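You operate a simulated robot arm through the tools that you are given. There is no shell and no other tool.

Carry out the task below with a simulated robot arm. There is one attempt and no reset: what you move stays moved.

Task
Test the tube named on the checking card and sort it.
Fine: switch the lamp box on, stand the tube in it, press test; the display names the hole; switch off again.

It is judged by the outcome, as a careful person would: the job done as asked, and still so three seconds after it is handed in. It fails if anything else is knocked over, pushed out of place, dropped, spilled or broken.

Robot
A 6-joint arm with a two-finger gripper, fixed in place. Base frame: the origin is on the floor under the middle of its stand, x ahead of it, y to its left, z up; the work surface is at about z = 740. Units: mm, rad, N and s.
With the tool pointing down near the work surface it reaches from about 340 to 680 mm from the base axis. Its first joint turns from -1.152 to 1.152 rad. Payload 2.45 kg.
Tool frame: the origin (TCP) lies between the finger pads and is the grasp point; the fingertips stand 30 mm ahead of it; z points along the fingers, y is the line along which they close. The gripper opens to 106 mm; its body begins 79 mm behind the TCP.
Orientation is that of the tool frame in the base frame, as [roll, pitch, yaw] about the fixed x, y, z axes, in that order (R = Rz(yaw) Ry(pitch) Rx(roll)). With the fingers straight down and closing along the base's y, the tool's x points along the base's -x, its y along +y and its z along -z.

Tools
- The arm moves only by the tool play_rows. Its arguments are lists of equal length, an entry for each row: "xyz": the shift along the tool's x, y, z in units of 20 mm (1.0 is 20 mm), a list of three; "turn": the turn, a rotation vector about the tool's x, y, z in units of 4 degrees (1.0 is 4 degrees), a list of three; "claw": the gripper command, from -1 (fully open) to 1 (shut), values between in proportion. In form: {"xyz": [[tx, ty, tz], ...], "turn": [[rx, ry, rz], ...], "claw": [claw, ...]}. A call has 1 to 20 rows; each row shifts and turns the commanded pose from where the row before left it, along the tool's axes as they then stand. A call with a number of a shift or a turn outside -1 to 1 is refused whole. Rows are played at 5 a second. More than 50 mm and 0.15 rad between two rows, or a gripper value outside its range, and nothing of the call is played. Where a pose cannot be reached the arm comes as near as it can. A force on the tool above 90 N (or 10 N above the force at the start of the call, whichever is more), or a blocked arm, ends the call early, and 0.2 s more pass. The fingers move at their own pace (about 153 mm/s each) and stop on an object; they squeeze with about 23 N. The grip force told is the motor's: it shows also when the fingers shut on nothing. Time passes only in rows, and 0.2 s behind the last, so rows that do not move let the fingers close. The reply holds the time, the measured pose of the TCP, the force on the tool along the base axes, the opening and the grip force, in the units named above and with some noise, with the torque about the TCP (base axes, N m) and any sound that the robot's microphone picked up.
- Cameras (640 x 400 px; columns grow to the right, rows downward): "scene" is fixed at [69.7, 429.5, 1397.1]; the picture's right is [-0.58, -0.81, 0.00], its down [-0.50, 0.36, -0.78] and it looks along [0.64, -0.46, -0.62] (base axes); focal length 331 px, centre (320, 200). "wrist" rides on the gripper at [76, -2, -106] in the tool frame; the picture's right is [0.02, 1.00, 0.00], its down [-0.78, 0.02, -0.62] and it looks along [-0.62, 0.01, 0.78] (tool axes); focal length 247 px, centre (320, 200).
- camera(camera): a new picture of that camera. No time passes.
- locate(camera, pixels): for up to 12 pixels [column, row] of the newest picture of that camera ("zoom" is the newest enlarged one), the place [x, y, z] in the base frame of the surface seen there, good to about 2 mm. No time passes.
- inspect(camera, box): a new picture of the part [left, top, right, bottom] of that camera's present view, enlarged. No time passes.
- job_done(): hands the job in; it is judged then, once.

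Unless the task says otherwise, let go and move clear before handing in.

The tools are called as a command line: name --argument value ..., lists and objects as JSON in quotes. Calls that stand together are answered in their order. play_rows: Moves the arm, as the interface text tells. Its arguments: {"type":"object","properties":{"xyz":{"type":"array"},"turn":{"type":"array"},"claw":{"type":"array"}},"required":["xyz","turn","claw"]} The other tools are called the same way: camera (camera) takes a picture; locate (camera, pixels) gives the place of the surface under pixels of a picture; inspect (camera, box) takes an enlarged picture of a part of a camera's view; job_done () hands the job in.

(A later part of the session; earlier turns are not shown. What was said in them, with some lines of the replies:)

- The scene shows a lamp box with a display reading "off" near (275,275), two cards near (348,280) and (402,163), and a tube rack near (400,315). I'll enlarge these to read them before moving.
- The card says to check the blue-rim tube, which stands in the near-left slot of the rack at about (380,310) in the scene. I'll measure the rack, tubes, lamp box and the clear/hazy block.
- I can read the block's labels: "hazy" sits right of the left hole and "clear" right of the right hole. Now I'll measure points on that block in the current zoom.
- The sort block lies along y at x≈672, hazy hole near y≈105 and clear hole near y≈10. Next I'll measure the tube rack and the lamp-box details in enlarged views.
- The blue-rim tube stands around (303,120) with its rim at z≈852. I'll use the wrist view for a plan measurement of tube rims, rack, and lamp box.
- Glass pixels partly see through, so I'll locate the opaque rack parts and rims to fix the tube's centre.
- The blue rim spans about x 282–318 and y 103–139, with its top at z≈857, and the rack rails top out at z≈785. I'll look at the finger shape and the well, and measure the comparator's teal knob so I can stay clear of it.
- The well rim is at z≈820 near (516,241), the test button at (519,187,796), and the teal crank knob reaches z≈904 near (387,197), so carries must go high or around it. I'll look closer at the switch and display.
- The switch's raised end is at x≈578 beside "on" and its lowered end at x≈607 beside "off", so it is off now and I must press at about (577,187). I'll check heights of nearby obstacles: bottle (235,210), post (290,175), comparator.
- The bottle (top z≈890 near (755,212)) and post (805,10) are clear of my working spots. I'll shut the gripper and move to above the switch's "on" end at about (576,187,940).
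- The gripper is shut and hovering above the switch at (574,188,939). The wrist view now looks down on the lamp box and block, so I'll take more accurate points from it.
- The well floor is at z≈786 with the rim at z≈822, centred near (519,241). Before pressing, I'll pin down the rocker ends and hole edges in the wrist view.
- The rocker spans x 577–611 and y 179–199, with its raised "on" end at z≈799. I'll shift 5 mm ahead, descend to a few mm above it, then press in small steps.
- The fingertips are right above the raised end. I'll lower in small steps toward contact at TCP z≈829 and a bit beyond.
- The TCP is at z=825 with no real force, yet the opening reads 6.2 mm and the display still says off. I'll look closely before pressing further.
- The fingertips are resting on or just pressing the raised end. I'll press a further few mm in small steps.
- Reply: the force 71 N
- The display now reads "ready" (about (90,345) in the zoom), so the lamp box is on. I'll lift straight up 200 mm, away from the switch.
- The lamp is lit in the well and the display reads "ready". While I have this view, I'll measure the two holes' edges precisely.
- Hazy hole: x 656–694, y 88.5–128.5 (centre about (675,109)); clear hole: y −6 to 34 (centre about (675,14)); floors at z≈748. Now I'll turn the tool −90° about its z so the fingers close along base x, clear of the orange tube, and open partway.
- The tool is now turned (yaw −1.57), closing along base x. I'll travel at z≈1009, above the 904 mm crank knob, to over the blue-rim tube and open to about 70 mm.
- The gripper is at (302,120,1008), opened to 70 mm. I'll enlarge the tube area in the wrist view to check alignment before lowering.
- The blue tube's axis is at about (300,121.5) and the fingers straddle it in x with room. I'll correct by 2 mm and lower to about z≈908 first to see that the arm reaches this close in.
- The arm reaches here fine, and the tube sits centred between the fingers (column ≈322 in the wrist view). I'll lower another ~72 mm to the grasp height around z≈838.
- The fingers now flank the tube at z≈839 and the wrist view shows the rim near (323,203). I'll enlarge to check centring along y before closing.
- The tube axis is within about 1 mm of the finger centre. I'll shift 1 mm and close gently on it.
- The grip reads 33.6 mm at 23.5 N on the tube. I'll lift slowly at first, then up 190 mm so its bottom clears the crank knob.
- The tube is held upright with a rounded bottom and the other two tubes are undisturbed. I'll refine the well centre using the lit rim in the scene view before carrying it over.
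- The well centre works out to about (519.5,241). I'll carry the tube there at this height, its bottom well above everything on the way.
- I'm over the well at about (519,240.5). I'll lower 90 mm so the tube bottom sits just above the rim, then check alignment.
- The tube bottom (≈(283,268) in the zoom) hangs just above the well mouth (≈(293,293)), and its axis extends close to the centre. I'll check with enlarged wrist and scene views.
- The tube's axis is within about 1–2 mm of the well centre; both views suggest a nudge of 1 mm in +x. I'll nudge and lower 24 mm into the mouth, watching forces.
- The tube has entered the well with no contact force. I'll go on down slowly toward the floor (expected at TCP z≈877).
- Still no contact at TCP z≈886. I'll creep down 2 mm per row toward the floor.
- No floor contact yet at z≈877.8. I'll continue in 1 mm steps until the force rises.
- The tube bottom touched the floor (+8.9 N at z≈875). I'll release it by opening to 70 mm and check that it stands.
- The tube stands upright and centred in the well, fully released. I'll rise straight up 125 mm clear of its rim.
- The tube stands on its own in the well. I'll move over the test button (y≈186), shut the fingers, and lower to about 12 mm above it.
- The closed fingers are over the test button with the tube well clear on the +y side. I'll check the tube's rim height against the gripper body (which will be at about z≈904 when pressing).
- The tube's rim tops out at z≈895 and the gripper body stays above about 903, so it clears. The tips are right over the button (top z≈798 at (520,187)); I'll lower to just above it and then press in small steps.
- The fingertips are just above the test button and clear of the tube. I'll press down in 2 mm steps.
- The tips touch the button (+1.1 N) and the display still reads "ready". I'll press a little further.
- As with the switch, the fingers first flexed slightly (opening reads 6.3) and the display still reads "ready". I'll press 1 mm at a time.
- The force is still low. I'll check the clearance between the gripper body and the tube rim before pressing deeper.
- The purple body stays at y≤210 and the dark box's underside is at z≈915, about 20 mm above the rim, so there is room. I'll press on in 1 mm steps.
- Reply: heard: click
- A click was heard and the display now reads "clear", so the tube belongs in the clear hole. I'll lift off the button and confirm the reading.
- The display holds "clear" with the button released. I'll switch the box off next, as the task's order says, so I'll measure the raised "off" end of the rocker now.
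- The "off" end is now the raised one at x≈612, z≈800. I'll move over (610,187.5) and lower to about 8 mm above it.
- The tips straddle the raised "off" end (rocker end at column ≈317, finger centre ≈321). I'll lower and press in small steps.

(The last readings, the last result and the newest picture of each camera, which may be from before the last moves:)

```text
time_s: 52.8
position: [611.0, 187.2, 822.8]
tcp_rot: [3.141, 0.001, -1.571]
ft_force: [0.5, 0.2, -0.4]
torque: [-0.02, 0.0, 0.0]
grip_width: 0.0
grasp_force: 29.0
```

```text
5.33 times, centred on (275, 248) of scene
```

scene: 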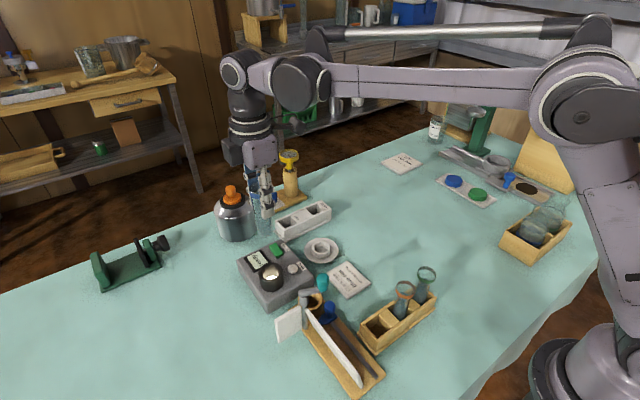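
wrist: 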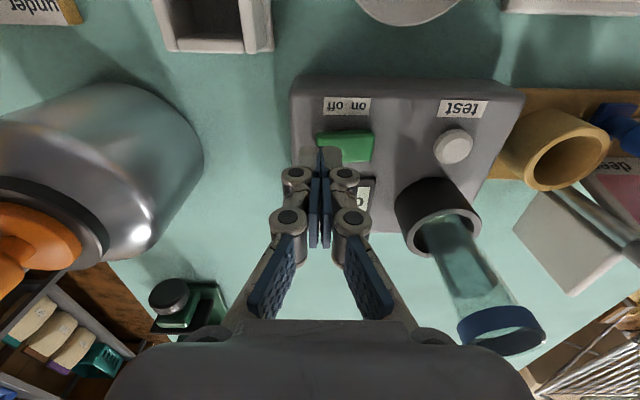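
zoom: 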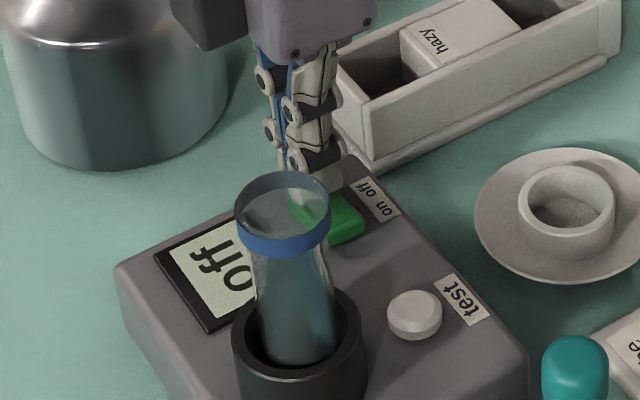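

The display reads "off" and the well is dark. I'll lift up 170 mm, then go back to directly above the tube with the gripper opened to 70 mm.

play_rows --xyz '[[0, 0, -0.5], [0, 0, -1], [0, 0, -1], [0, 0, -1], [0, 0, -1], [0, 0, -1], [0, 0, -1], [0, 0, -1], [0, 0, -1], [0, 0, 0]]' --turn '[[0, 0, 0], [0, 0, 0], [0, 0, 0], [0, 0, 0], [0, 0, 0], [0, 0, 0], [0, 0, 0], [0, 0, 0], [0, 0, 0], [0, 0, 0]]' --claw '[1, 1, 1, 1, 1, 1, 1, 1, 1, 1]'

play_rows --xyz '[[-0.545, 0.907, 0], [-0.545, 0.907, 0], [-0.545, 0.907, 0], [-0.545, 0.907, 0], [-0.545, 0.907, 0], [0, 0, 0], [0, 0, 0]]' --turn '[[0, 0, 0], [0, 0, 0], [0, 0, 0], [0, 0, 0], [0, 0, 0], [0, 0, 0], [0, 0, 0]]' --claw '[0.5, 0, -0.32, -0.32, -0.32, -0.32, -0.32]'

inspect --camera "scene" --box '[235, 200, 331, 290]'

camera --camera "wrist"

```text
time_s: 55.0
position: [610.5, 187.4, 995.0]
tcp_rot: [-3.14, -0.001, -1.572]
ft_force: [0.2, -0.3, -1.3]
torque: [0.0, -0.01, -0.03]
grip_width: 0.3
grasp_force: 28.8
```

```text
time_s: 56.6
position: [520.4, 241.3, 995.7]
tcp_rot: [3.141, -0.001, -1.57]
ft_force: [0.0, -0.2, 0.1]
torque: [0.01, 0.04, 0.01]
grip_width: 69.7
grasp_force: 0.0
```

```text
4.44 times, centred on (283, 245) of scene
```

zoom: 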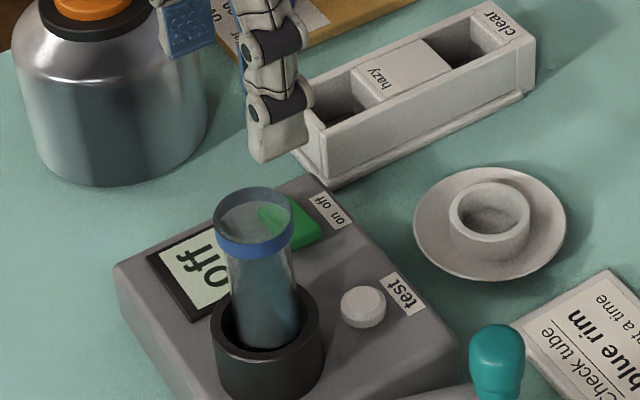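

```text
taken
```

wrist: 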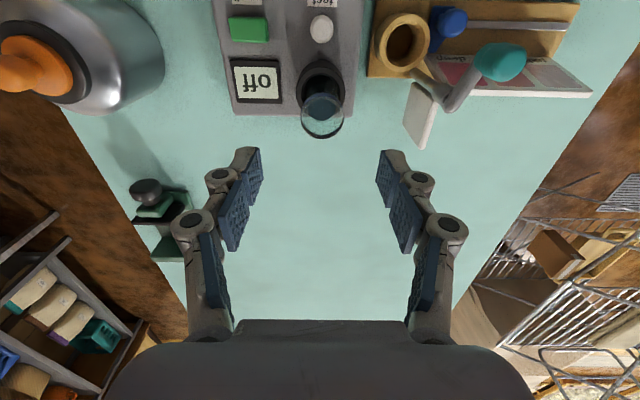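

The box stays "off" and the tube stands in the well. Before picking it up, I'll check with the empty gripper that the arm reaches above the clear hole at (675,14), which is near its reach limit.

play_rows --xyz '[[0.946, -0.645, 0], [0.946, -0.645, 0], [0.946, -0.645, 0], [0.946, -0.645, 0], [0.946, -0.645, 0], [0.946, -0.645, 0], [0.946, -0.645, 0], [0.946, -0.645, 0], [0.946, -0.645, 0], [0.946, -0.645, 0], [0.946, -0.645, 0], [0.946, -0.645, 0], [0, 0, 0], [0, 0, 0]]' --turn '[[0, 0, 0], [0, 0, 0], [0, 0, 0], [0, 0, 0], [0, 0, 0], [0, 0, 0], [0, 0, 0], [0, 0, 0], [0, 0, 0], [0, 0, 0], [0, 0, 0], [0, 0, 0], [0, 0, 0], [0, 0, 0]]' --claw '[-0.32, -0.32, -0.32, -0.32, -0.32, -0.32, -0.32, -0.32, -0.32, -0.32, -0.32, -0.32, -0.32, -0.32]'

camera --camera "wrist"

camera --camera "scene"

```text
time_s: 59.6
position: [668.0, 13.5, 992.6]
tcp_rot: [3.141, -0.001, -1.571]
ft_force: [-0.8, -0.2, 0.1]
torque: [0.02, -0.01, -0.01]
grip_width: 70.2
grasp_force: 0.0
out of reach, approached as far as the arm can: row 12
```

```text
taken
```

wrist: 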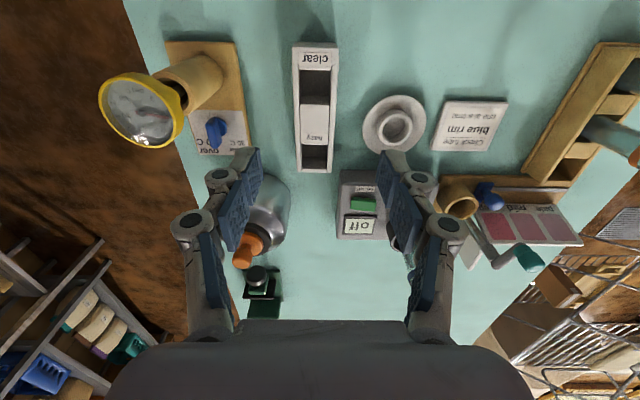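

```text
taken
```

scene: 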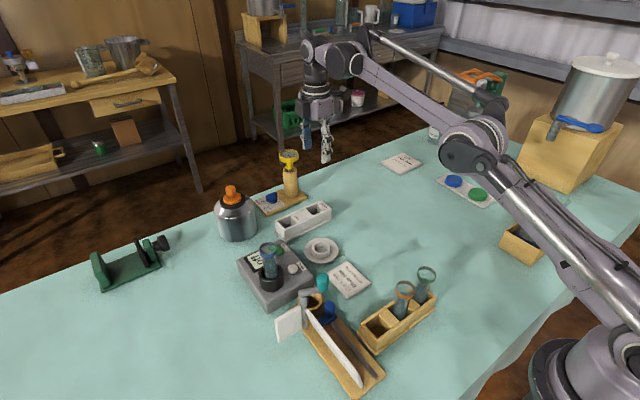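

At z≈993 the arm stops at x≈668, just short. I'll lower the empty gripper here (nothing below but the block at z≈786) to see how far it reaches at working height.

play_rows --xyz '[[0, 0, 1], [0, 0, 1], [0, 0, 1], [0, 0, 1], [0, 0, 1], [0, 0, 0], [0, 0, 0]]' --turn '[[0, 0, 0], [0, 0, 0], [0, 0, 0], [0, 0, 0], [0, 0, 0], [0, 0, 0], [0, 0, 0]]' --claw '[-0.32, -0.32, -0.32, -0.32, -0.32, -0.32, -0.32]'

camera --camera "wrist"

```text
time_s: 61.2
position: [666.3, 14.1, 893.8]
tcp_rot: [-3.141, -0.001, -1.571]
ft_force: [-0.7, 1.0, 0.2]
torque: [0.01, 0.01, -0.03]
grip_width: 69.9
grasp_force: 0.1
```

```text
taken
```

wrist: 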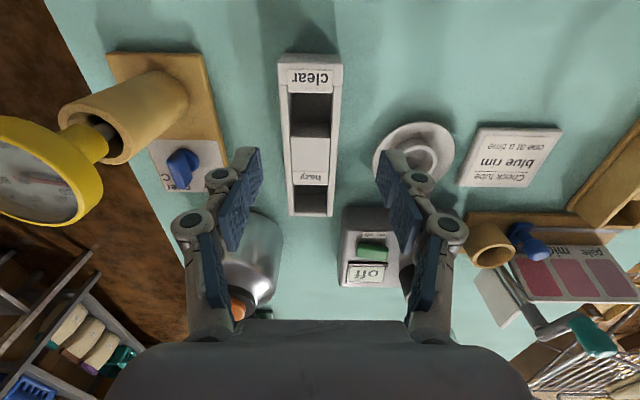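

The command had been clipped to x≈667. I'll ask for 8 mm more in x at this lower height and see.

play_rows --xyz '[[0, -0.2, 0], [0, -0.2, 0], [0, 0, 0], [0, 0, 0]]' --turn '[[0, 0, 0], [0, 0, 0], [0, 0, 0], [0, 0, 0]]' --claw '[-0.32, -0.32, -0.32, -0.32]'

camera --camera "wrist"

inspect --camera "wrist" --box '[250, 40, 390, 230]'

```text
time_s: 62.2
position: [676.0, 13.8, 891.6]
tcp_rot: [-3.141, 0.0, -1.571]
ft_force: [-0.7, -0.5, 0.5]
torque: [0.0, 0.01, 0.03]
grip_width: 69.8
grasp_force: 0.1
```

```text
taken
```

wrist: 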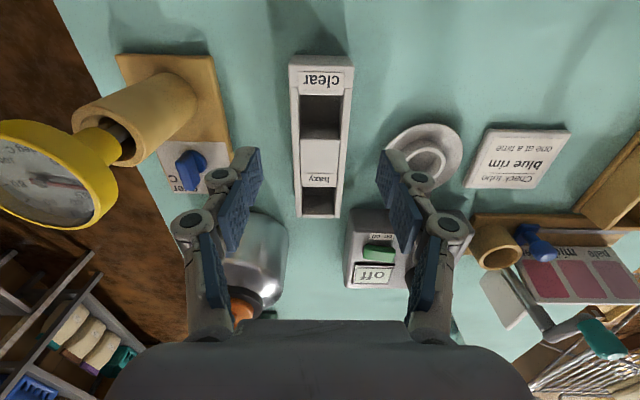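

```text
2.11 times, centred on (320, 135) of wrist
```

zoom: 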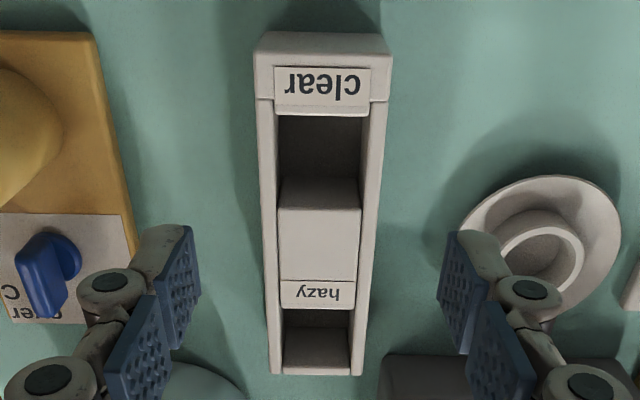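

The arm reaches (676,14) at z≈892, so the clear hole is reachable if I come in at this height. From here I'll measure the clear hole's edges again.

inspect --camera "wrist" --box '[275, 80, 365, 150]'

locate --camera "zoom" --pixels '[[175, 160], [182, 160], [410, 160], [402, 160], [300, 85], [300, 92], [300, 265], [300, 275], [250, 200], [350, 200], [350, 88], [250, 270]]'

```text
5.71 times, centred on (320, 115) of wrist
```

zoom: 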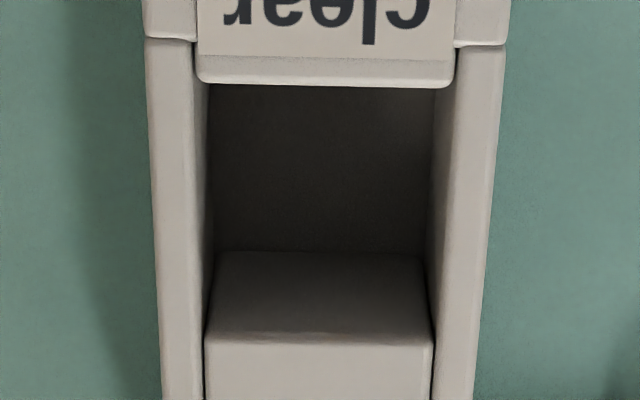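

```text
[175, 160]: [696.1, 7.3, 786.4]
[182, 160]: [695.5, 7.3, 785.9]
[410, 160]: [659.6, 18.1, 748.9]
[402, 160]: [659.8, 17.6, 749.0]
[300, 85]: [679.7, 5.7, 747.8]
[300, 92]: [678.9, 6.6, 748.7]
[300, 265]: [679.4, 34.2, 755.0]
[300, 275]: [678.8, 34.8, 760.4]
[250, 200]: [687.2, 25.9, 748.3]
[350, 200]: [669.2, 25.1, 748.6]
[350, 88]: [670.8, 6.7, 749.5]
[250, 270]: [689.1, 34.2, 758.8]
```

locate --camera "zoom" --pixels '[[190, 200], [193, 200], [452, 200], [447, 200], [320, 75], [320, 80], [320, 342], [320, 350], [320, 335], [155, 200], [490, 200], [320, 65]]'

```text
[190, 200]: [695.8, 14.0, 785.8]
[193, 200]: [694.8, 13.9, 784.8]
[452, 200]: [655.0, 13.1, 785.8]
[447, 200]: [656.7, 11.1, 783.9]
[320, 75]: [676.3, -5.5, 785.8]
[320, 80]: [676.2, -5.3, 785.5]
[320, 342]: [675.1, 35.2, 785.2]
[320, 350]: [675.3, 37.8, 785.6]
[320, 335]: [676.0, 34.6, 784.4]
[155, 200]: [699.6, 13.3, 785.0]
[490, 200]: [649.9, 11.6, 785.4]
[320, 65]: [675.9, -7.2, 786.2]
```

The clear hole's centre is at about (675.5,15), about 39–40 mm square, and I'm aligned with it. Now I'll go back up and over to the tube in the well.

play_rows --xyz '[[0, 0.4, -1], [0, 0.4, -1], [0, 0.4, -1], [0, 0.4, -1], [0, 0.4, -1], [-0.946, 0.483, 0], [-0.946, 0.483, 0], [-0.946, 0.483, 0], [-0.946, 0.483, 0], [-0.946, 0.483, 0], [-0.946, 0.483, 0], [-0.946, 0.483, 0], [-0.946, 0.483, 0], [-0.946, 0.483, 0], [-0.946, 0.483, 0], [-0.946, 0.483, 0], [-0.946, 0.483, 0], [0, 0, 0], [0, 0, 0]]' --turn '[[0, 0, 0], [0, 0, 0], [0, 0, 0], [0, 0, 0], [0, 0, 0], [0, 0, 0], [0, 0, 0], [0, 0, 0], [0, 0, 0], [0, 0, 0], [0, 0, 0], [0, 0, 0], [0, 0, 0], [0, 0, 0], [0, 0, 0], [0, 0, 0], [0, 0, 0], [0, 0, 0], [0, 0, 0]]' --claw '[-0.32, -0.32, -0.32, -0.32, -0.32, -0.32, -0.32, -0.32, -0.32, -0.32, -0.32, -0.32, -0.32, -0.32, -0.32, -0.32, -0.32, -0.32, -0.32]'

camera --camera "wrist"

inspect --camera "wrist" --box '[270, 50, 370, 150]'

```text
time_s: 66.2
position: [517.8, 241.1, 990.7]
tcp_rot: [3.141, -0.001, -1.571]
ft_force: [0.1, 0.1, 0.7]
torque: [-0.02, -0.01, 0.01]
grip_width: 69.8
grasp_force: 0.0
```

```text
taken
```

wrist: 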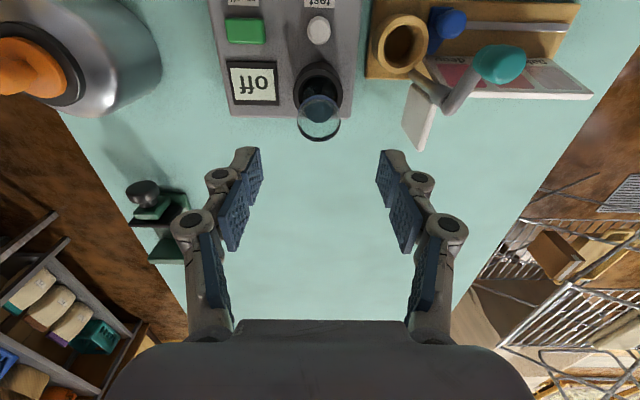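

```text
4.00 times, centred on (320, 100) of wrist
```

zoom: 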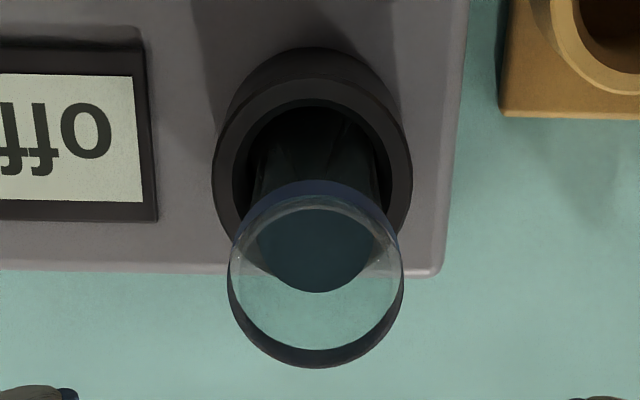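

The rim's centre is at column ≈319, so the tube is about 1.3 mm to +x of the gripper centre. I'll correct that and lower to the earlier grasp height, z≈876.

play_rows --xyz '[[0, -0.065, 0], [0, 0, 1], [0, 0, 1], [0, 0, 1], [0, 0, 1], [0, 0, 1], [0, 0, 0.7], [0, 0, 0], [0, 0, 0]]' --turn '[[0, 0, 0], [0, 0, 0], [0, 0, 0], [0, 0, 0], [0, 0, 0], [0, 0, 0], [0, 0, 0], [0, 0, 0], [0, 0, 0]]' --claw '[-0.32, -0.32, -0.32, -0.32, -0.32, -0.32, -0.32, -0.32, -0.32]'

inspect --camera "wrist" --box '[240, 130, 400, 260]'

inspect --camera "scene" --box '[238, 215, 318, 290]'

```text
time_s: 68.2
position: [518.2, 240.1, 878.4]
tcp_rot: [3.141, -0.002, -1.57]
ft_force: [-0.2, 0.2, 0.3]
torque: [0.02, -0.03, 0.03]
grip_width: 70.0
grasp_force: 0.0
```

```text
3.08 times, centred on (320, 195) of wrist
```

zoom: 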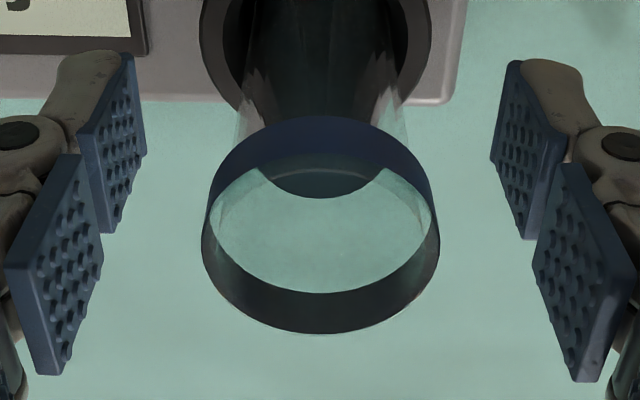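

```text
5.33 times, centred on (278, 252) of scene
```

zoom: 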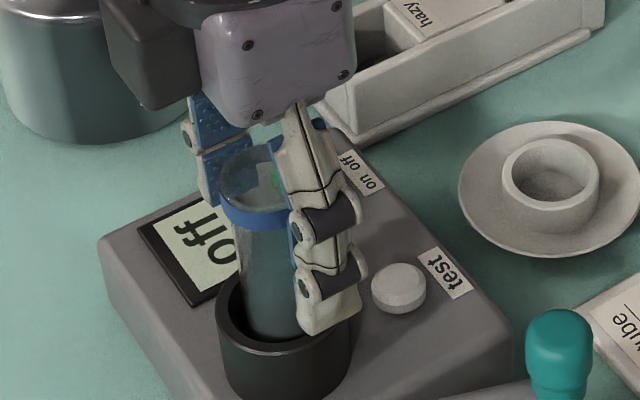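

The rim is centred between the pads (columns 203–440 against pads at 147 and 490). I'll lower 2 mm more and close on it.

play_rows --xyz '[[0, 0, 0.1], [0, 0, 0], [0, 0, 0], [0, 0, 0], [0, 0, 0], [0, 0, 0], [0, 0, 0]]' --turn '[[0, 0, 0], [0, 0, 0], [0, 0, 0], [0, 0, 0], [0, 0, 0], [0, 0, 0], [0, 0, 0]]' --claw '[-0.32, -0.1, 0.1, 0.3, 0.6, 1, 1]'

inspect --camera "scene" --box '[238, 215, 318, 290]'

```text
time_s: 69.8
position: [519.1, 240.1, 875.5]
tcp_rot: [-3.141, 0.001, -1.571]
ft_force: [0.0, 0.6, -0.1]
torque: [0.02, 0.02, 0.01]
grip_width: 33.4
grasp_force: 23.1
```

```text
5.33 times, centred on (278, 252) of scene
```

zoom: 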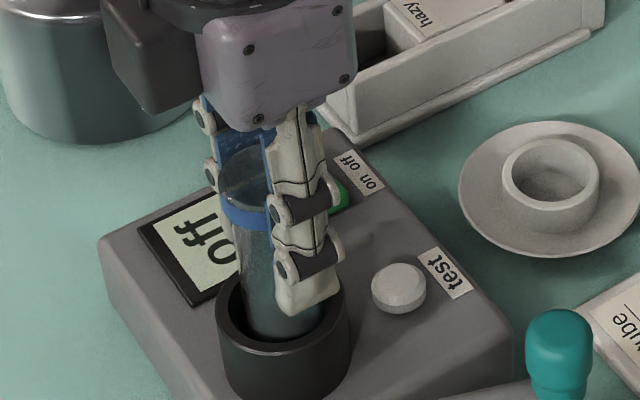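

The tube is gripped again (33.4 mm, 23 N). I'll lift it 80 mm straight out of the well.

play_rows --xyz '[[0, 0, -0.2], [0, 0, -0.4], [0, 0, -0.6], [0, 0, -0.8], [0, 0, -1], [0, 0, -0.7], [0, 0, -0.3], [0, 0, 0], [0, 0, 0]]' --turn '[[0, 0, 0], [0, 0, 0], [0, 0, 0], [0, 0, 0], [0, 0, 0], [0, 0, 0], [0, 0, 0], [0, 0, 0], [0, 0, 0]]' --claw '[1, 1, 1, 1, 1, 1, 1, 1, 1]'

inspect --camera "scene" --box '[228, 185, 328, 285]'

```text
time_s: 71.8
position: [519.4, 239.4, 954.7]
tcp_rot: [3.141, 0.0, -1.569]
ft_force: [-0.3, 0.3, -1.7]
torque: [0.01, 0.0, -0.04]
grip_width: 33.5
grasp_force: 23.3
```

```text
4.00 times, centred on (278, 235) of scene
```

zoom: 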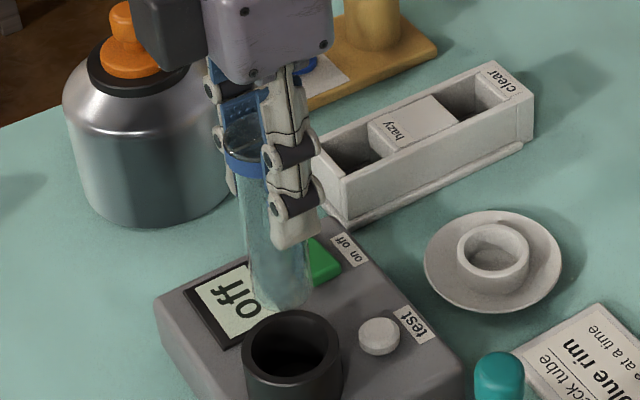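

The tube is clear of the well. I'll carry it to (640,15) at z≈955, in front of the clear hole.

play_rows --xyz '[[0.4708, -0.2512, 0], [0.9417, -0.5025, 0], [0.9417, -0.5025, 0], [0.9417, -0.5025, 0], [0.9417, -0.5025, 0], [0.9417, -0.5025, 0], [0.9417, -0.5025, 0], [0.9417, -0.5025, 0], [0.9417, -0.5025, 0], [0.9417, -0.5025, 0], [0.9417, -0.5025, 0], [0.9417, -0.5025, 0], [0.4708, -0.2512, 0], [0, 0, 0], [0, 0, 0]]' --turn '[[0, 0, 0], [0, 0, 0], [0, 0, 0], [0, 0, 0], [0, 0, 0], [0, 0, 0], [0, 0, 0], [0, 0, 0], [0, 0, 0], [0, 0, 0], [0, 0, 0], [0, 0, 0], [0, 0, 0], [0, 0, 0], [0, 0, 0]]' --claw '[1, 1, 1, 1, 1, 1, 1, 1, 1, 1, 1, 1, 1, 1, 1]'

camera --camera "scene"

camera --camera "wrist"

```text
time_s: 75.0
position: [640.6, 15.5, 956.6]
tcp_rot: [-3.141, 0.001, -1.571]
ft_force: [0.3, -1.0, -0.8]
torque: [0.02, 0.02, -0.01]
grip_width: 33.3
grasp_force: 23.2
```

```text
taken
```

scene: 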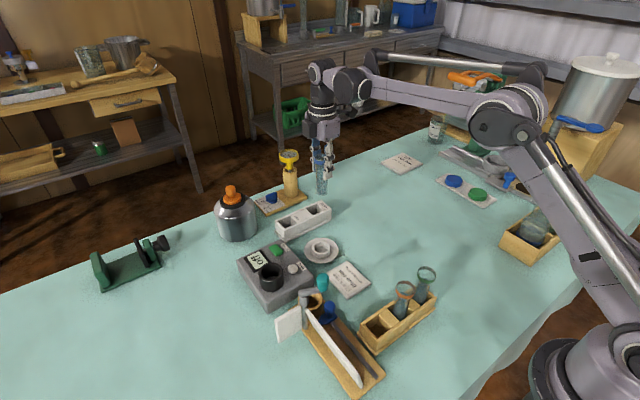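

```text
taken
```

wrist: 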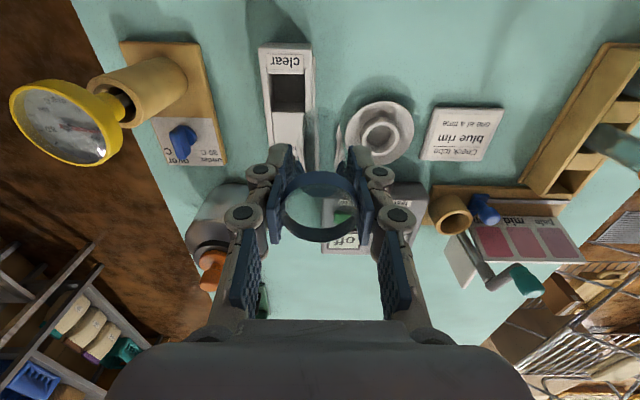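

Lowering 56 mm here leaves the tube bottom about 25 mm above the block's top; then I'll move ahead 35 mm over the clear hole.

play_rows --xyz '[[0, 0, 0.8], [0, 0, 1], [0, 0, 1], [0, 0, 0], [0, -0.35, 0], [0, -0.35, 0], [0, -0.35, 0], [0, -0.35, 0], [0, -0.35, 0], [0, 0, 0], [0, 0, 0]]' --turn '[[0, 0, 0], [0, 0, 0], [0, 0, 0], [0, 0, 0], [0, 0, 0], [0, 0, 0], [0, 0, 0], [0, 0, 0], [0, 0, 0], [0, 0, 0], [0, 0, 0]]' --claw '[1, 1, 1, 1, 1, 1, 1, 1, 1, 1, 1]'

inspect --camera "wrist" --box '[250, 60, 390, 250]'

inspect --camera "scene" --box '[270, 140, 370, 240]'

```text
time_s: 77.4
position: [673.6, 14.0, 898.6]
tcp_rot: [-3.141, -0.002, -1.572]
ft_force: [-0.5, 0.1, -1.1]
torque: [0.03, -0.01, 0.01]
grip_width: 33.4
grasp_force: 23.0
```

```text
2.11 times, centred on (320, 155) of wrist
```

zoom: 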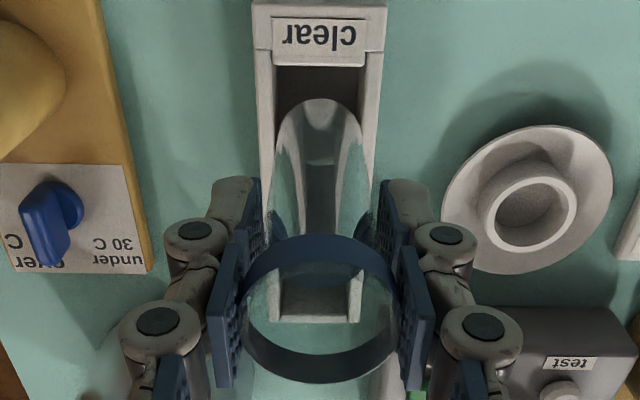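

```text
4.00 times, centred on (320, 190) of scene
```

zoom: 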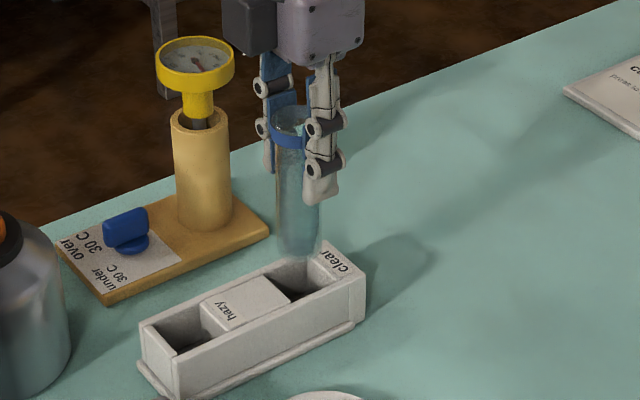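

The tube lines up with the clear hole in x (both centred at column ≈320 in the wrist zoom). I'll check y more closely in the scene view before lowering.

inspect --camera "scene" --box '[290, 180, 346, 225]'

locate --camera "zoom" --pixels '[[200, 260], [240, 290], [255, 280], [300, 215], [340, 200], [355, 235], [200, 285], [280, 300], [390, 240], [215, 245], [330, 230], [240, 40]]'

```text
8.89 times, centred on (318, 202) of scene
```

zoom: 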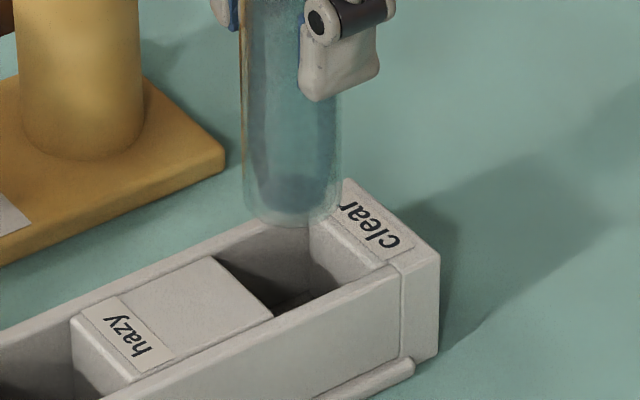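

```text
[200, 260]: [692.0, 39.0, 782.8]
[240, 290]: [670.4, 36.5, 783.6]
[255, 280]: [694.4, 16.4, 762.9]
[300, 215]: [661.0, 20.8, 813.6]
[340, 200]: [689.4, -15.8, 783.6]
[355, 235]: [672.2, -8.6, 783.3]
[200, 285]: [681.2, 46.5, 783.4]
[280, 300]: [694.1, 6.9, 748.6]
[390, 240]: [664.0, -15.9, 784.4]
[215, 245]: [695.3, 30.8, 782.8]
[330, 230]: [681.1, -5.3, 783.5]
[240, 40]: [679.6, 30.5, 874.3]
```

The tube sits about 1 mm to +y of the hole's centre. I'll shift 1.2 mm in −y and lower 30 mm slowly so its rounded bottom enters the hole.

play_rows --xyz '[[0.06, 0, 0], [0, 0, 0.3], [0, 0, 0.3], [0, 0, 0.3], [0, 0, 0.3], [0, 0, 0.3], [0, 0, 0]]' --turn '[[0, 0, 0], [0, 0, 0], [0, 0, 0], [0, 0, 0], [0, 0, 0], [0, 0, 0], [0, 0, 0]]' --claw '[1, 1, 1, 1, 1, 1, 1]'

inspect --camera "scene" --box '[290, 180, 346, 225]'

inspect --camera "wrist" --box '[260, 50, 380, 180]'

```text
time_s: 79.0
position: [673.9, 15.5, 868.7]
tcp_rot: [-3.141, 0.0, -1.571]
ft_force: [-0.2, -0.2, -0.7]
torque: [-0.03, -0.01, -0.02]
grip_width: 33.2
grasp_force: 23.1
```

```text
8.89 times, centred on (318, 202) of scene
```

zoom: 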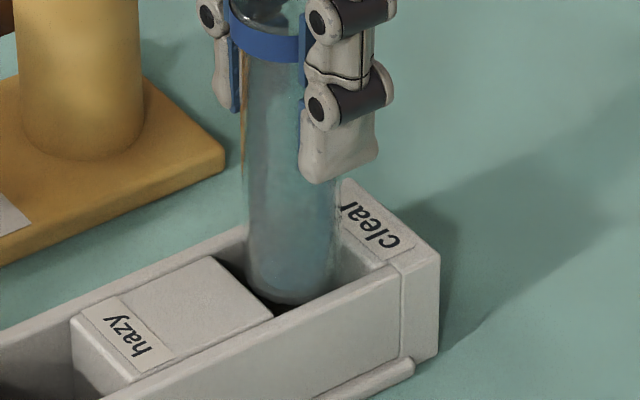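

```text
3.08 times, centred on (320, 115) of wrist
```

zoom: 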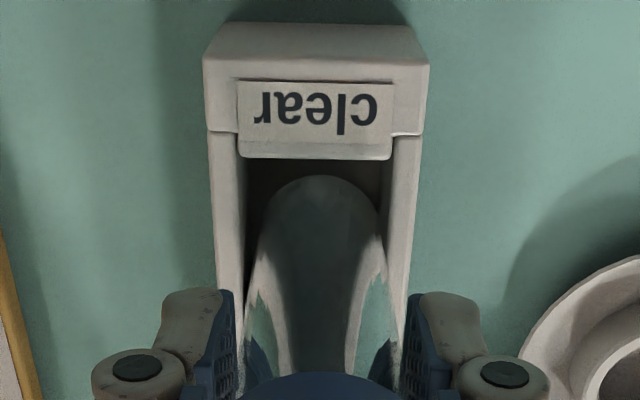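

The tube's bottom has entered the clear hole with no contact force. I'll continue down 24 mm slowly.

play_rows --xyz '[[0, 0, 0.3], [0, 0, 0.3], [0, 0, 0.3], [0, 0, 0.3], [0, 0, 0]]' --turn '[[0, 0, 0], [0, 0, 0], [0, 0, 0], [0, 0, 0], [0, 0, 0]]' --claw '[1, 1, 1, 1, 1]'

inspect --camera "scene" --box '[290, 180, 346, 225]'

inspect --camera "wrist" --box '[260, 50, 380, 180]'

```text
time_s: 80.2
position: [674.3, 14.4, 846.3]
tcp_rot: [-3.141, -0.001, -1.57]
ft_force: [-0.4, -0.1, -1.2]
torque: [0.0, 0.02, 0.0]
grip_width: 33.4
grasp_force: 23.1
```

```text
8.89 times, centred on (318, 202) of scene
```

zoom: 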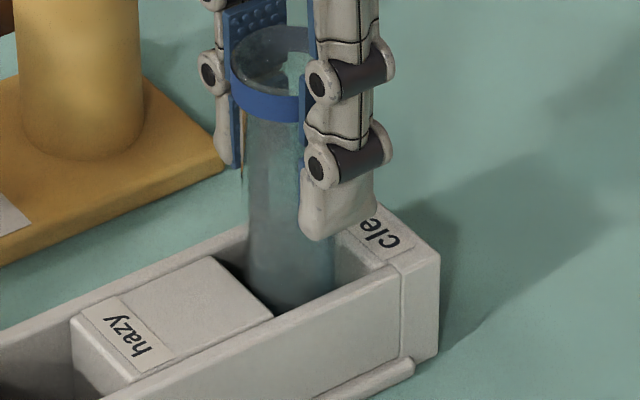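

```text
3.08 times, centred on (320, 115) of wrist
```

zoom: 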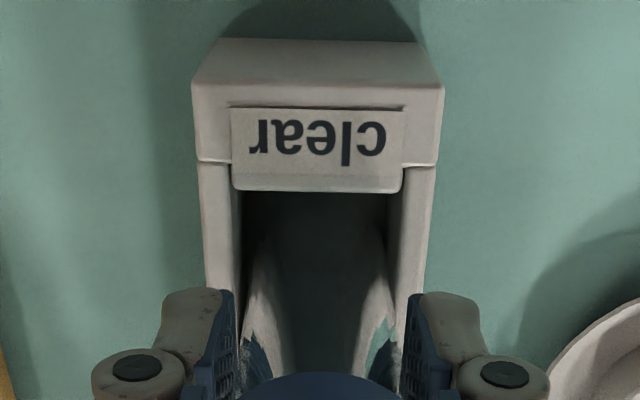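

The tube is deep in the clear hole with no contact yet (z≈846). I'll creep down until the floor is felt, expected near z≈837.

play_rows --xyz '[[0, 0, 0.1], [0, 0, 0.1], [0, 0, 0.1], [0, 0, 0]]' --turn '[[0, 0, 0], [0, 0, 0], [0, 0, 0], [0, 0, 0]]' --claw '[1, 1, 1, 1]'

play_rows --xyz '[[0, 0, 0.05], [0, 0, 0]]' --turn '[[0, 0, 0], [0, 0, 0]]' --claw '[1, 1]'

```text
time_s: 81.2
position: [674.8, 14.3, 839.4]
tcp_rot: [3.141, -0.001, -1.572]
ft_force: [0.0, -0.9, -1.6]
torque: [-0.01, 0.0, -0.05]
grip_width: 33.5
grasp_force: 23.2
```

```text
time_s: 81.8
position: [673.0, 13.8, 839.2]
tcp_rot: [3.141, 0.0, -1.572]
ft_force: [-0.1, 0.5, 4.8]
torque: [0.01, 0.01, -0.04]
grip_width: 33.4
grasp_force: 23.4
```

The floor is felt (+4.8 N at z≈839). I'll open the fingers gently to release the tube.

play_rows --xyz '[[0, 0, 0], [0, 0, 0], [0, 0, 0], [0, 0, 0], [0, 0, 0], [0, 0, 0]]' --turn '[[0, 0, 0], [0, 0, 0], [0, 0, 0], [0, 0, 0], [0, 0, 0], [0, 0, 0]]' --claw '[0.3, 0.2, 0.1, -0.1, -0.32, -0.32]'

inspect --camera "scene" --box '[280, 170, 350, 230]'

inspect --camera "wrist" --box '[240, 60, 400, 260]'

```text
time_s: 83.2
position: [675.4, 14.5, 837.8]
tcp_rot: [3.141, -0.001, -1.571]
ft_force: [0.1, -0.1, -0.6]
torque: [-0.02, 0.01, 0.01]
grip_width: 69.8
grasp_force: 0.1
```

```text
6.67 times, centred on (315, 200) of scene
```

zoom: 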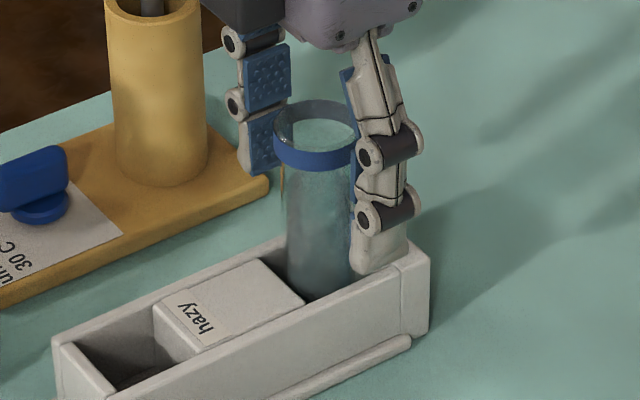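

```text
2.00 times, centred on (320, 160) of wrist
```

zoom: 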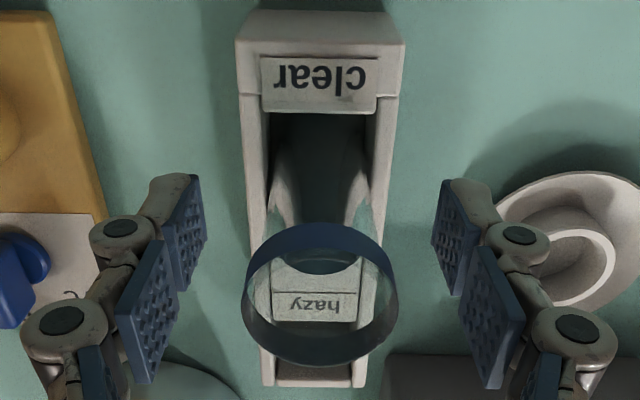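

The tube stands upright in the clear hole and the fingers are free of it. I'll rise straight up past its rim, then back away toward the base.

play_rows --xyz '[[0, 0, -0.4], [0, 0, -0.8], [0, 0, -1], [0, 0, -1], [0, 0.3, -1], [0, 0.6, -1], [0, 0.8, -1], [0, 0.8, -1], [0, 1, -1], [0, 1, -1], [0, 0, 0], [0, 0, 0]]' --turn '[[0, 0, 0], [0, 0, 0], [0, 0, 0], [0, 0, 0], [0, 0, 0], [0, 0, 0], [0, 0, 0], [0, 0, 0], [0, 0, 0], [0, 0, 0], [0, 0, 0], [0, 0, 0]]' --claw '[-0.32, -0.32, -0.32, -0.32, -0.32, -0.32, -0.32, -0.32, -0.32, -0.32, -0.32, -0.32]'

camera --camera "scene"

inspect --camera "scene" --box '[230, 170, 360, 300]'

camera --camera "wrist"

```text
time_s: 85.8
position: [584.1, 15.4, 1024.7]
tcp_rot: [-3.142, 0.001, -1.572]
ft_force: [-0.2, -0.2, -0.7]
torque: [0.02, -0.01, 0.0]
grip_width: 70.1
grasp_force: 0.1
```

```text
taken
```

scene: 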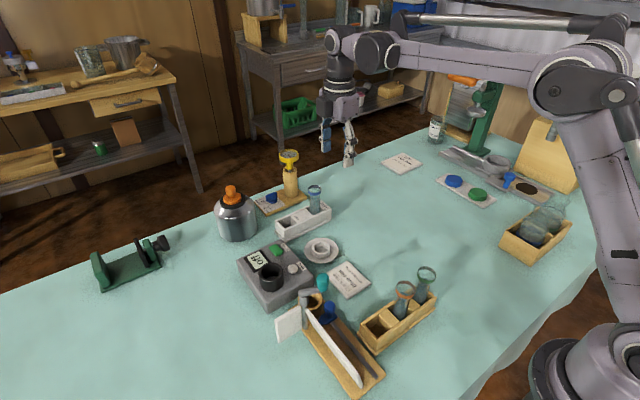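

```text
3.08 times, centred on (295, 235) of scene
```

zoom: 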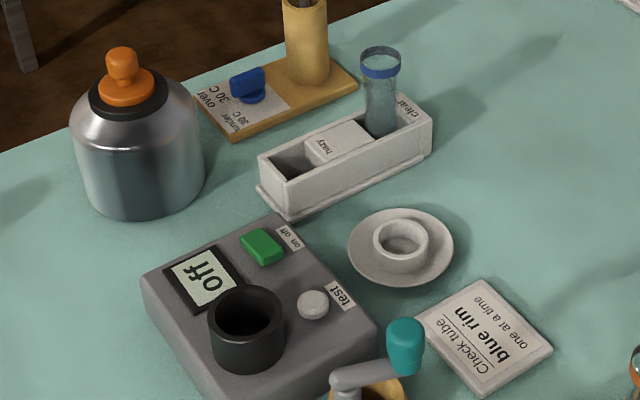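

```text
taken
```

wrist: 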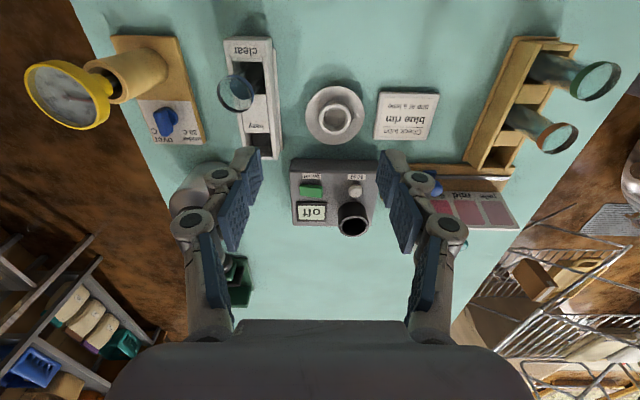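

The blue-rim tube stands upright in the clear hole (≈(380,90) in the zoom) and the box reads "off" with its well empty. The orange and green tubes and everything else are where they were, and the gripper is open and clear, so I'm handing the job in.

job_done

```text
The job is handed in.
```

The blue-rim tube was tested, read "clear", and now stands upright in the clear hole. I've handed the job in.

- **Test:** I switched the lamp box on (display "ready"), stood the tube in the well and pressed test. There was a click and the display changed to "clear".
- **Lamp box:** I switched it off while the tube was still in the well. The display reads "off" and the well is empty.
- **Everything else:** in the last pictures the orange- and green-rim tubes and the other items look undisturbed, and the gripper is open and clear of the table.
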